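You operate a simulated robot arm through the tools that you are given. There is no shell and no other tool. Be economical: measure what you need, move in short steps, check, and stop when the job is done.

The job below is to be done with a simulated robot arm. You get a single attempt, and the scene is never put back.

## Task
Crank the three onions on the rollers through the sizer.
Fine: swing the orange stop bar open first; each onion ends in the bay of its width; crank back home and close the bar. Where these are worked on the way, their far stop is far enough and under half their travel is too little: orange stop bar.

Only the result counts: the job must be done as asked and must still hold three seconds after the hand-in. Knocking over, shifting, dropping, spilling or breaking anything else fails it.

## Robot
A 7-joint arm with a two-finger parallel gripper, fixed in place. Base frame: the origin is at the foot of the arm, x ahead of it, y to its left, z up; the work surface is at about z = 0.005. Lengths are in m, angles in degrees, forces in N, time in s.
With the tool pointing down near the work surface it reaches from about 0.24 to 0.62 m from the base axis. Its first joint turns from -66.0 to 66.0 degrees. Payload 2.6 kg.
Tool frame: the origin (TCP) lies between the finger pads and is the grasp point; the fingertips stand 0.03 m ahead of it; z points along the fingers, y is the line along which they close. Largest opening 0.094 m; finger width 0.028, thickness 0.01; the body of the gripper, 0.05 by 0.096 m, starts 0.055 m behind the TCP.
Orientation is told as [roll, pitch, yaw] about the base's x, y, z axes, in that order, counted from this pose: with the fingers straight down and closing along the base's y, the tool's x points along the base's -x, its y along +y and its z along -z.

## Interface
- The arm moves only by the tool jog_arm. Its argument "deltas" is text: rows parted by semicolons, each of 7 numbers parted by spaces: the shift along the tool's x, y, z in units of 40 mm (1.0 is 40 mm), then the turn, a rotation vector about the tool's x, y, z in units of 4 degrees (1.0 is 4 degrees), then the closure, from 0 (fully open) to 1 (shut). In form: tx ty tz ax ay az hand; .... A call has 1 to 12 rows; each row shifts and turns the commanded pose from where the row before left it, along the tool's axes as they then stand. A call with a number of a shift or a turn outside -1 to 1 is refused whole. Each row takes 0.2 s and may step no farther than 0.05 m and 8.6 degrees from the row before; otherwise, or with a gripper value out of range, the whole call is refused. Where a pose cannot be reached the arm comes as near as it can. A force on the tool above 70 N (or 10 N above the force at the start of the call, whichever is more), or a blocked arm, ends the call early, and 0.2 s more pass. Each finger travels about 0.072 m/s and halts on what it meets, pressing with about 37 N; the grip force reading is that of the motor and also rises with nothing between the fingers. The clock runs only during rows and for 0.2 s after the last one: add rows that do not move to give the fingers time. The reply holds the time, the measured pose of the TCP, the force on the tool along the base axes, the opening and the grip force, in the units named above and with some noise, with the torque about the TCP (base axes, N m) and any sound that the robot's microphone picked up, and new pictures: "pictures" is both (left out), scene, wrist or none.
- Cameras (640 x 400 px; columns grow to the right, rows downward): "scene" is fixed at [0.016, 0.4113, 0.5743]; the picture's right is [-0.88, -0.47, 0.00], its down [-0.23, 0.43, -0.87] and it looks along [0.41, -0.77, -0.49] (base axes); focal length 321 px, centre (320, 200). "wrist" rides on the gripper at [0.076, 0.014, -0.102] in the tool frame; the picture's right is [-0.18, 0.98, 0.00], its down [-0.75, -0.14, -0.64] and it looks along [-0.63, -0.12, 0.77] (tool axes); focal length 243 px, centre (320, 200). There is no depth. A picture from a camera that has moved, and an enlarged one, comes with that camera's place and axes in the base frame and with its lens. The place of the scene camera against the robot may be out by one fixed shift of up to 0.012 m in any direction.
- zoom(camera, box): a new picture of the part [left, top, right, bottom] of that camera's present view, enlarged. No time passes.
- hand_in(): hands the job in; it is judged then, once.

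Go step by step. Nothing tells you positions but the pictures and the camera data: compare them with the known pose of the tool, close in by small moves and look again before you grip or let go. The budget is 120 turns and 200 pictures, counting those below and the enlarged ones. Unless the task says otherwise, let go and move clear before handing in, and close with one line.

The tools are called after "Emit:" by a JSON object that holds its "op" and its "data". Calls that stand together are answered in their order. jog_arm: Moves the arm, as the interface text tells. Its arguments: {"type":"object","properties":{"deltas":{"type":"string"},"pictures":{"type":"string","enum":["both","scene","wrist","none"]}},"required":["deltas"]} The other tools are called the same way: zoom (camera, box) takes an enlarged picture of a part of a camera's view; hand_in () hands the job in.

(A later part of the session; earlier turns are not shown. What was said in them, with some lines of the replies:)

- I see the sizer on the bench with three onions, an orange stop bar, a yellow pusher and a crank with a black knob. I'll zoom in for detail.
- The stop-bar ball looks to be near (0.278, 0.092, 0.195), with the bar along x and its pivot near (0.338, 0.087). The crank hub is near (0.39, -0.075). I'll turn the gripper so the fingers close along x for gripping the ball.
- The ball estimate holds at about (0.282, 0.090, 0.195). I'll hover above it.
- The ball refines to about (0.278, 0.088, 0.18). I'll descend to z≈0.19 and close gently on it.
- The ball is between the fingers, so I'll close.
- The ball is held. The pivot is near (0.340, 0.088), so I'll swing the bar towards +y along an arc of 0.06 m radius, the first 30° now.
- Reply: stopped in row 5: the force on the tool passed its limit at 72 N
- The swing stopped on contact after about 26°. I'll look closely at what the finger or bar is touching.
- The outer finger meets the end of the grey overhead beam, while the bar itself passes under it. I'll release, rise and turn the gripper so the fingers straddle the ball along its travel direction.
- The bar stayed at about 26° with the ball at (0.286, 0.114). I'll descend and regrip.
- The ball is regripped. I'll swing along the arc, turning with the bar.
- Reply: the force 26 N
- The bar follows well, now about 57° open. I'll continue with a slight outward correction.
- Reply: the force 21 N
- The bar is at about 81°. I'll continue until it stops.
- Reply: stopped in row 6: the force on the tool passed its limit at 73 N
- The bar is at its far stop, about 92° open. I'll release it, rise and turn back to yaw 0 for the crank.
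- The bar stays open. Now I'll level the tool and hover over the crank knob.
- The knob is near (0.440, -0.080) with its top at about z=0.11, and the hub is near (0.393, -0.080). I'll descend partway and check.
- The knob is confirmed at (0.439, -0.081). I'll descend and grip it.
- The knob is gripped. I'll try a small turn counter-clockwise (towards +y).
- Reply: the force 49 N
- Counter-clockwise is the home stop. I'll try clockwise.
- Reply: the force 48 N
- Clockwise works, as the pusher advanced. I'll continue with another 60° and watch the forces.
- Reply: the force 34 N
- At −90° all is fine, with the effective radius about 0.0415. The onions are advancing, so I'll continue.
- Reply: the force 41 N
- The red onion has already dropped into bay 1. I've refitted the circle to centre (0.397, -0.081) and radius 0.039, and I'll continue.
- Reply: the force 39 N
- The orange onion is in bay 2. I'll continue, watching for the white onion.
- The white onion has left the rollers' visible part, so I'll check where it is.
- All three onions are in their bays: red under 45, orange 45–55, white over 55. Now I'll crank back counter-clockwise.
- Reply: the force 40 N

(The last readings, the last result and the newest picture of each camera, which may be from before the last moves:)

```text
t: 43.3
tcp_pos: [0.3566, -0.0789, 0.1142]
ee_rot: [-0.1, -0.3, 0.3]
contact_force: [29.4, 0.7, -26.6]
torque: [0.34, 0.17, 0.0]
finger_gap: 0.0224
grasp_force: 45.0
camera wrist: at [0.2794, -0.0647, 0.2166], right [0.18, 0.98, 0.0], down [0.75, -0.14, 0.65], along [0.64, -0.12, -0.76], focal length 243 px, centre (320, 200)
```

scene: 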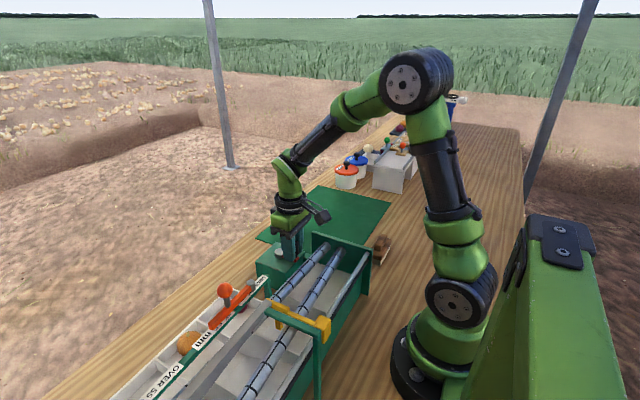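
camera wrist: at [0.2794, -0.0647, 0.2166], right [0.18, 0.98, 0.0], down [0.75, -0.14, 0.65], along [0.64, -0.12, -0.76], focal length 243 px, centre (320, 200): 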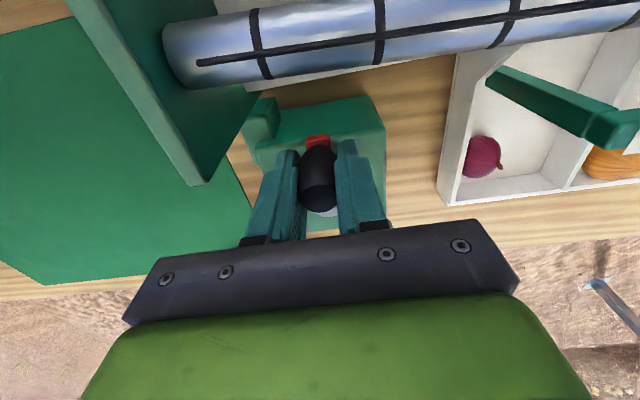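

The pusher is returning well, so I'll continue around.

Emit:
{"op": "jog_arm", "data": {"deltas": "-0.03 -0.172 0 0 0 0 0.85;-0.05 -0.17 0 0 0 0 0.85;-0.075 -0.158 0 0 0 0 0.85;-0.10 -0.143 0 0 0 0 0.85;-0.122 -0.122 0 0 0 0 0.85;-0.143 -0.10 0 0 0 0 0.85;-0.158 -0.075 0 0 0 0 0.85;-0.17 -0.045 0 0 0 0 0.85;-0.172 -0.015 0 0 0 0 0.85;-0.172 0.015 0 0 0 0 0.85;-0.17 0.045 0 0 0 0 0.85;-0.158 0.075 0 0 0 0 0.85"}}

```text
t: 45.9
tcp_pos: [0.4179, -0.1144, 0.114]
ee_rot: [-0.1, 0.0, 0.3]
contact_force: [-7.4, 10.6, -5.6]
torque: [0.2, -1.1, -0.03]
finger_gap: 0.0226
grasp_force: 44.8
camera wrist: at [0.3411, -0.0991, 0.2171], right [0.18, 0.98, 0.0], down [0.75, -0.14, 0.64], along [0.63, -0.12, -0.77], focal length 243 px, centre (320, 200)
```

scene: 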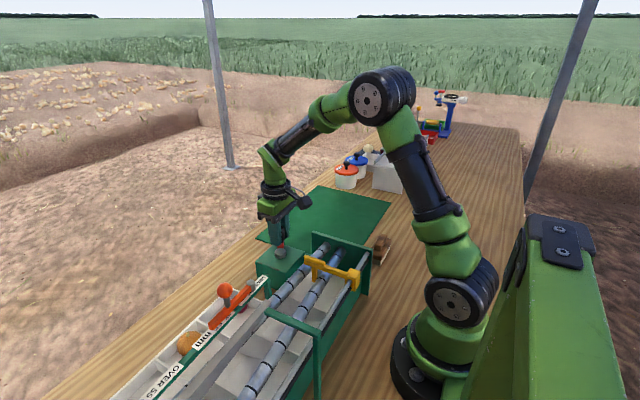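
wrist: 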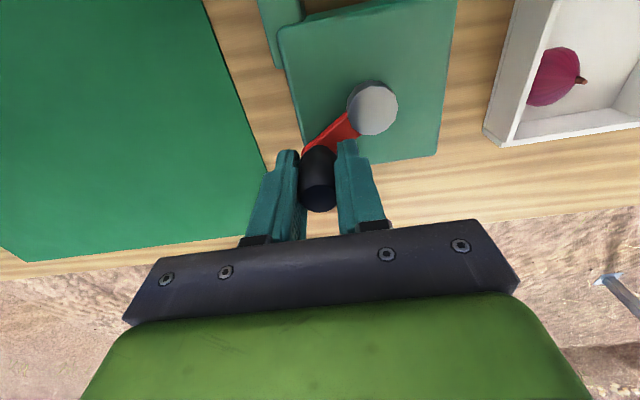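

The last 60° will take it to the home stop, with a slight push at the end.

Emit:
{"op": "jog_arm", "data": {"deltas": "-0.143 0.10 0 0 0 0 0.85;-0.122 0.122 0 0 0 0 0.85;-0.10 0.143 0 0 0 0 0.85;-0.075 0.158 0 0 0 0 0.85;-0.045 0.17 0 0 0 0 0.85;-0.015 0.172 0 0 0 0 0.85;0 0.15 0 0 0 0 0.85;0 0.08 0 0 0 0 0.85;0 0 0 0 0 0 0.85"}}

```text
t: 47.9
tcp_pos: [0.4356, -0.079, 0.1147]
ee_rot: [-0.8, 0.0, -0.4]
contact_force: [-17.3, -34.5, 5.1]
torque: [1.12, 0.52, 0.07]
finger_gap: 0.0227
grasp_force: 45.0
camera wrist: at [0.3602, -0.0625, 0.2167], right [0.19, 0.98, -0.01], down [0.75, -0.14, 0.64], along [0.63, -0.13, -0.76], focal length 243 px, centre (320, 200)
```

scene: 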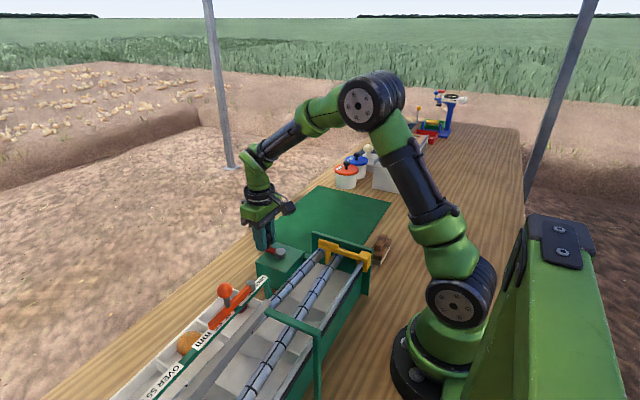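
wrist: 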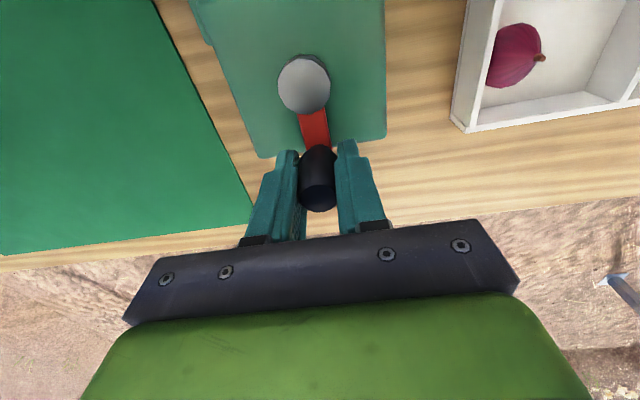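

The crank is back at the same home stop. I'll relax the push slightly, release and rise.

Emit:
{"op": "jog_arm", "data": {"deltas": "0 -0.15 0 0 0 0 0.85;0 0 0 0 0 0 0.6;0 0 0 0 0 0 0.5;0 0 0 0 0 0 0.45;0 0 -0.5 0 0 0 0.45;0 0 -1 0 0 0 0.4;0 0 -1 0 0 0 0.4;0 0 -1 0 0 0 0.4;0 0 -1 0 0 0 0.4;0 0 0 0 0 0 0.4"}}

```text
t: 50.1
tcp_pos: [0.437, -0.0759, 0.2949]
ee_rot: [-0.1, 0.0, 0.2]
contact_force: [0.3, 0.2, -0.2]
torque: [-0.01, 0.01, 0.0]
finger_gap: 0.0565
grasp_force: 0.0
camera wrist: at [0.3604, -0.0619, 0.3975], right [0.18, 0.98, 0.0], down [0.75, -0.14, 0.64], along [0.63, -0.12, -0.77], focal length 243 px, centre (320, 200)
```

scene: 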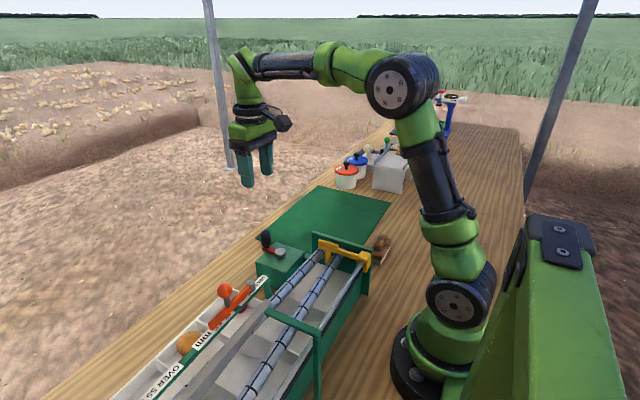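
wrist: 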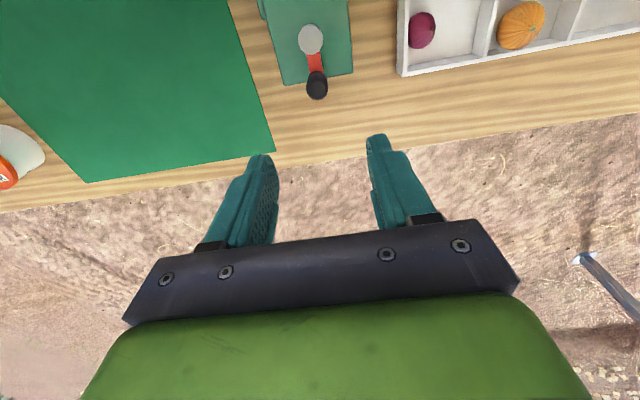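

The crank and pusher are home. Next I'll go back above the bar ball at (0.3425, 0.149) and turn to yaw −90.

Emit:
{"op": "jog_arm", "data": {"deltas": "0.337 0.8 0 0 0 0 0.5;0.337 0.8 0 0 0 0 0.5;0.337 0.8 0 0 0 0 0.5;0.337 0.8 0 0 0 0 0.5;0.337 0.8 0 0 0 0 0.5;0.337 0.8 0 0 0 0 0.5;0.337 0.8 0 0 0 0 0.5;0 0 0 0 0 1 0.5;0 0 0 0 0 1 0.5;0 0 0 0 0 1 0.5;0 0 0 0 0 1 0.5;0 0 0 0 0 1 0.5", "pictures": "none"}}

Emit:
{"op": "jog_arm", "data": {"deltas": "0 0 0 0 0 1 0.5;0 0 0 0 0 1 0.5;0 0 0 0 0 1 0.5;0 0 0 0 0 1 0.5;0 0 0 0 0 1 0.5;0 0 0 0 0 1 0.5;0 0 0 0 0 1 0.5;0 0 0 0 0 1 0.5;0 0 0 0 0 1 0.5;0 0 0 0 0 1 0.5;0 0 0 0 0 1 0.5;0 0 0 0 0 1 0.5", "pictures": "none"}}

Emit:
{"op": "jog_arm", "data": {"deltas": "0 0 0 0 0 1 0.5;0 0 0 0 0 1 0.5;0 0 0 0 0 1 0.5;0 0 0 0 0 1 0.5;0 0 0 0 0 1 0.5;0 0 0 0 0 0.5 0.5;0 0 0.8 0 0 0 0.5;0 0 0.2 0 0 0 0.5;0 0 0 0 0 0 0.5"}}

```text
t: 52.7
tcp_pos: [0.3423, 0.1477, 0.2938]
ee_rot: [0.0, -0.1, -19.8]
contact_force: [0.5, 0.1, -0.1]
torque: [0.01, -0.02, 0.0]
finger_gap: 0.0472
grasp_force: 0.1
```

```text
t: 55.3
tcp_pos: [0.3408, 0.1469, 0.2936]
ee_rot: [0.1, -0.2, -67.9]
contact_force: [-0.2, -0.1, 0.0]
torque: [0.01, 0.0, -0.01]
finger_gap: 0.047
grasp_force: 0.0
```

```text
t: 57.3
tcp_pos: [0.3406, 0.1468, 0.2532]
ee_rot: [0.1, -0.1, -89.8]
contact_force: [-0.3, -0.1, -0.1]
torque: [0.02, 0.02, -0.01]
finger_gap: 0.0467
grasp_force: 0.0
camera wrist: at [0.3545, 0.2246, 0.3549], right [0.98, -0.18, 0.0], down [-0.14, -0.75, 0.64], along [-0.12, -0.63, -0.77], focal length 243 px, centre (320, 200)
```

scene: 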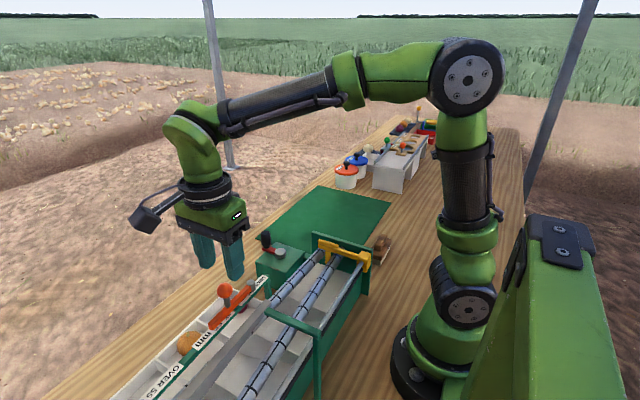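
wrist: 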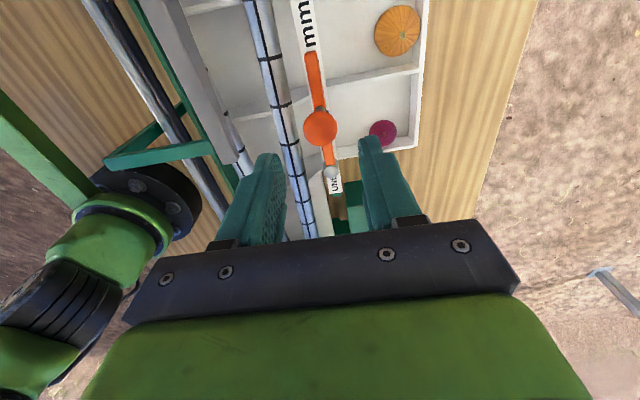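

The ball is at (0.340, 0.150), well centred. I'll descend and grip.

Emit:
{"op": "jog_arm", "data": {"deltas": "0.08 0 0.6 0 0 0 0.5;0 0 0.6 0 0 0 0.5;0 0 0.4 0 0 0 0.5;0 0 0 0 0 0 0.5;0 0 0 0 0 0 0.8;0 0 0 0 0 0 0.8;0 0 0 0 0 0 0.8", "pictures": "wrist"}}

```text
t: 58.9
tcp_pos: [0.3419, 0.1508, 0.1906]
ee_rot: [0.0, -0.1, -89.8]
contact_force: [-2.2, 0.1, -1.7]
torque: [0.14, 0.04, -0.04]
finger_gap: 0.0251
grasp_force: 45.1
camera wrist: at [0.3555, 0.2274, 0.2925], right [0.98, -0.18, 0.0], down [-0.14, -0.75, 0.64], along [-0.12, -0.63, -0.77], focal length 243 px, centre (320, 200)
```

wrist: 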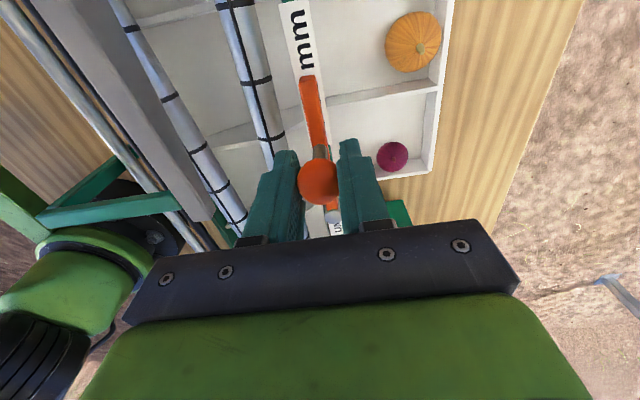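

The ball is gripped. I'll swing the bar back.

Emit:
{"op": "jog_arm", "data": {"deltas": "-0.002 -0.107 0 0 0 -1 0.8;-0.002 -0.107 0 0 0 -1 0.8;-0.002 -0.107 0 0 0 -1 0.8;-0.002 -0.107 0 0 0 -1 0.8;-0.002 -0.107 0 0 0 -1 0.8;-0.002 -0.107 0 0 0 -1 0.8;-0.002 -0.107 0 0 0 -1 0.8;-0.002 -0.107 0 0 0 -1 0.8", "pictures": "none"}}

```text
t: 60.7
tcp_pos: [0.309, 0.1423, 0.1901]
ee_rot: [0.2, -0.2, -57.7]
contact_force: [-3.2, -1.8, 19.9]
torque: [0.66, 0.44, -0.25]
finger_gap: 0.0251
grasp_force: 45.1
```

Emit:
{"op": "jog_arm", "data": {"deltas": "-0.003 -0.107 0 0 0 -1 0.8;-0.003 -0.107 0 0 0 -1 0.8;-0.003 -0.107 0 0 0 -1 0.8;-0.003 -0.107 0 0 0 -1 0.8;-0.003 -0.107 0 0 0 -1 0.8;-0.003 -0.107 0 0 0 -1 0.8;-0.003 -0.107 0 0 0 -1 0.8;-0.003 -0.107 0 0 0 -1 0.8"}}

```text
t: 62.5
tcp_pos: [0.2872, 0.1169, 0.1889]
ee_rot: [0.0, 0.0, -25.8]
contact_force: [-15.2, 10.2, 36.0]
torque: [-0.06, -0.04, 0.13]
finger_gap: 0.0251
grasp_force: 45.0
camera wrist: at [0.2236, 0.1631, 0.2924], right [0.59, 0.81, 0.0], down [0.62, -0.46, 0.64], along [0.52, -0.38, -0.77], focal length 243 px, centre (320, 200)
```

scene: 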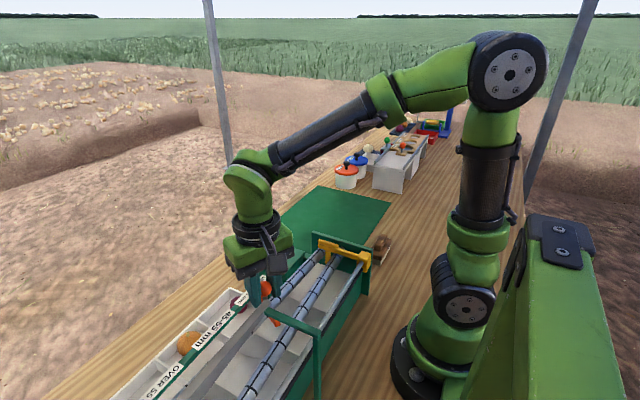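
wrist: 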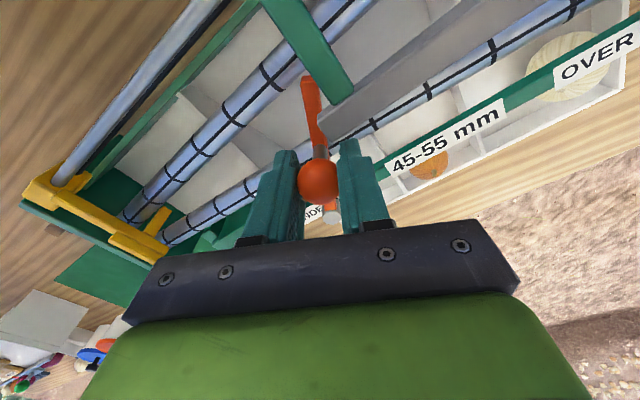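

About 28° is left to the closed stop.

Emit:
{"op": "jog_arm", "data": {"deltas": "0.02 -0.107 -0.02 0 0 -1 0.8;0 -0.107 -0.02 0 0 -1 0.8;0 -0.107 0 0 0 -1 0.8;-0.003 -0.107 0 0 0 -1 0.8;-0.003 -0.107 0 0 0 -1 0.8;-0.003 -0.107 0 0 0 -1 0.8;-0.003 -0.107 0 0 0 -0.5 0.8;0 -0.1 0 0 0 0 0.8;0 0 0 0 0 0 0.8"}}

```text
t: 64.5
tcp_pos: [0.2777, 0.0873, 0.1927]
ee_rot: [0.2, 0.0, 0.5]
contact_force: [15.6, 37.4, -28.1]
torque: [0.04, -0.19, 0.11]
finger_gap: 0.0249
grasp_force: 44.9
camera wrist: at [0.2012, 0.1011, 0.2945], right [0.18, 0.98, 0.0], down [0.75, -0.14, 0.64], along [0.63, -0.11, -0.77], focal length 243 px, centre (320, 200)
```

scene: 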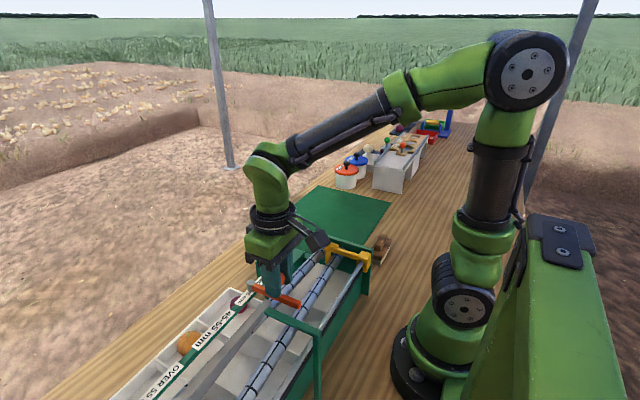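
wrist: 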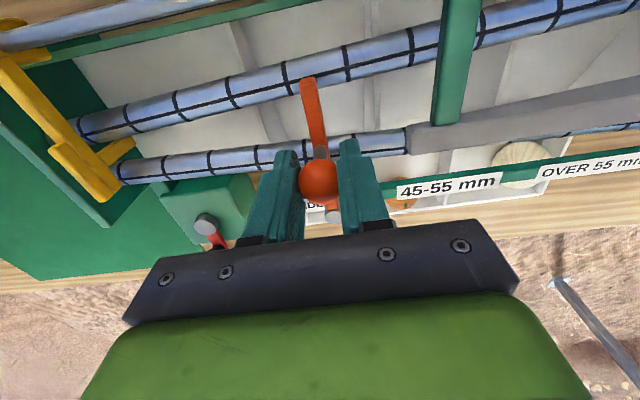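

The bar is at the closed stop, with 37 N opposing further motion. I'll nudge once more, relax, release and rise.

Emit:
{"op": "jog_arm", "data": {"deltas": "0 -0.05 0 0 0 0 0.8;0 0 0 0 0 0 0.8;0 0.1 0 0 0 0 0.8;0 0 0 0 0 0 0.6;0 0 0 0 0 0 0.5;0 0 0 0 0 0 0.5;0 0 -0.5 0 0 0 0.5;0 0 -1 0 0 0 0.5;0 0 -1 0 0 0 0.5;0 0 -1 0 0 0 0.5;0 0 -1 0 0 0 0.5;0 0 0 0 0 0 0.5"}}

```text
t: 67.1
tcp_pos: [0.2805, 0.0863, 0.3715]
ee_rot: [0.0, -0.2, 0.2]
contact_force: [0.0, 0.1, 0.8]
torque: [0.02, 0.0, -0.03]
finger_gap: 0.047
grasp_force: 0.1
camera wrist: at [0.2027, 0.1016, 0.473], right [0.18, 0.98, 0.0], down [0.75, -0.14, 0.64], along [0.63, -0.12, -0.77], focal length 243 px, centre (320, 200)
```

scene: 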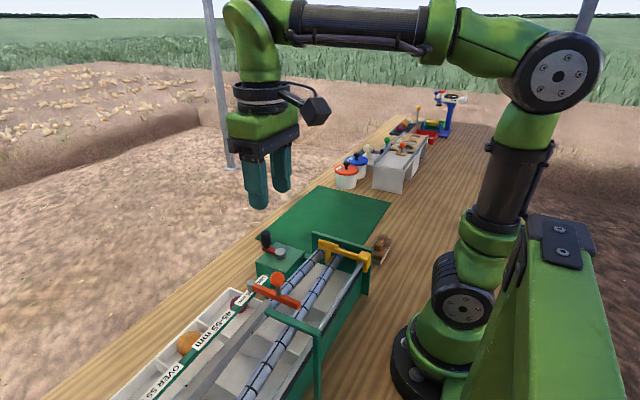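
wrist: 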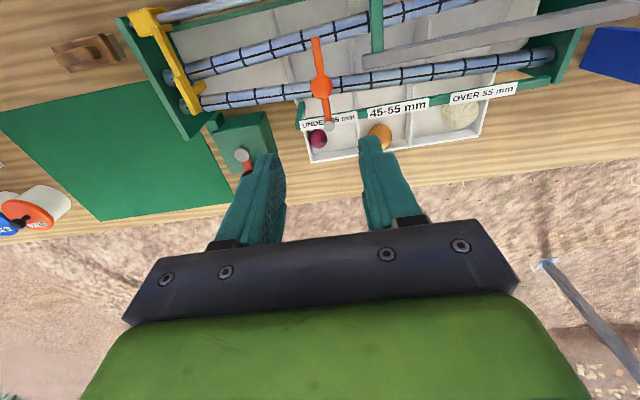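

Everything appears in place. One zoom will compare it with the starting state.

Emit:
{"op": "zoom", "data": {"camera": "scene", "box": [230, 210, 410, 322]}}

```text
3.56 times, centred on (320, 266) of scene
camera zoom: at [0.016, 0.4113, 0.5743], right [-0.88, -0.47, 0.0], down [-0.23, 0.43, -0.87], along [0.41, -0.77, -0.49], focal length 1142 px, centre (320, -35)
```

zoom: 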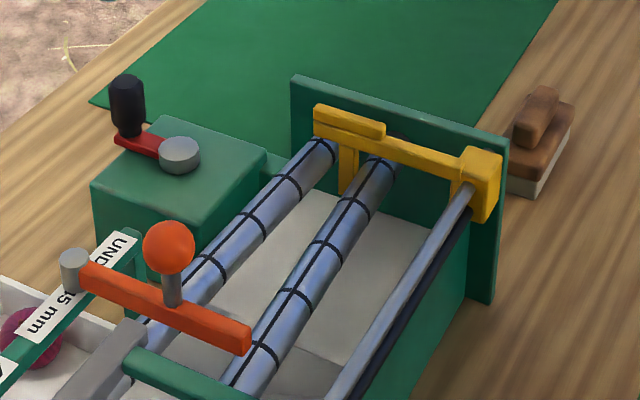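

The crank, pusher and stop bar match their starting positions, and all three onions are in their bays. I'm handing in.

Emit:
{"op": "hand_in", "data": {}}

```text
The job is handed in.
```

I cranked all three onions through the sizer: red is in under 45 mm, orange in 45–55 mm and white in over 55 mm, with the crank back home and the orange stop bar closed.
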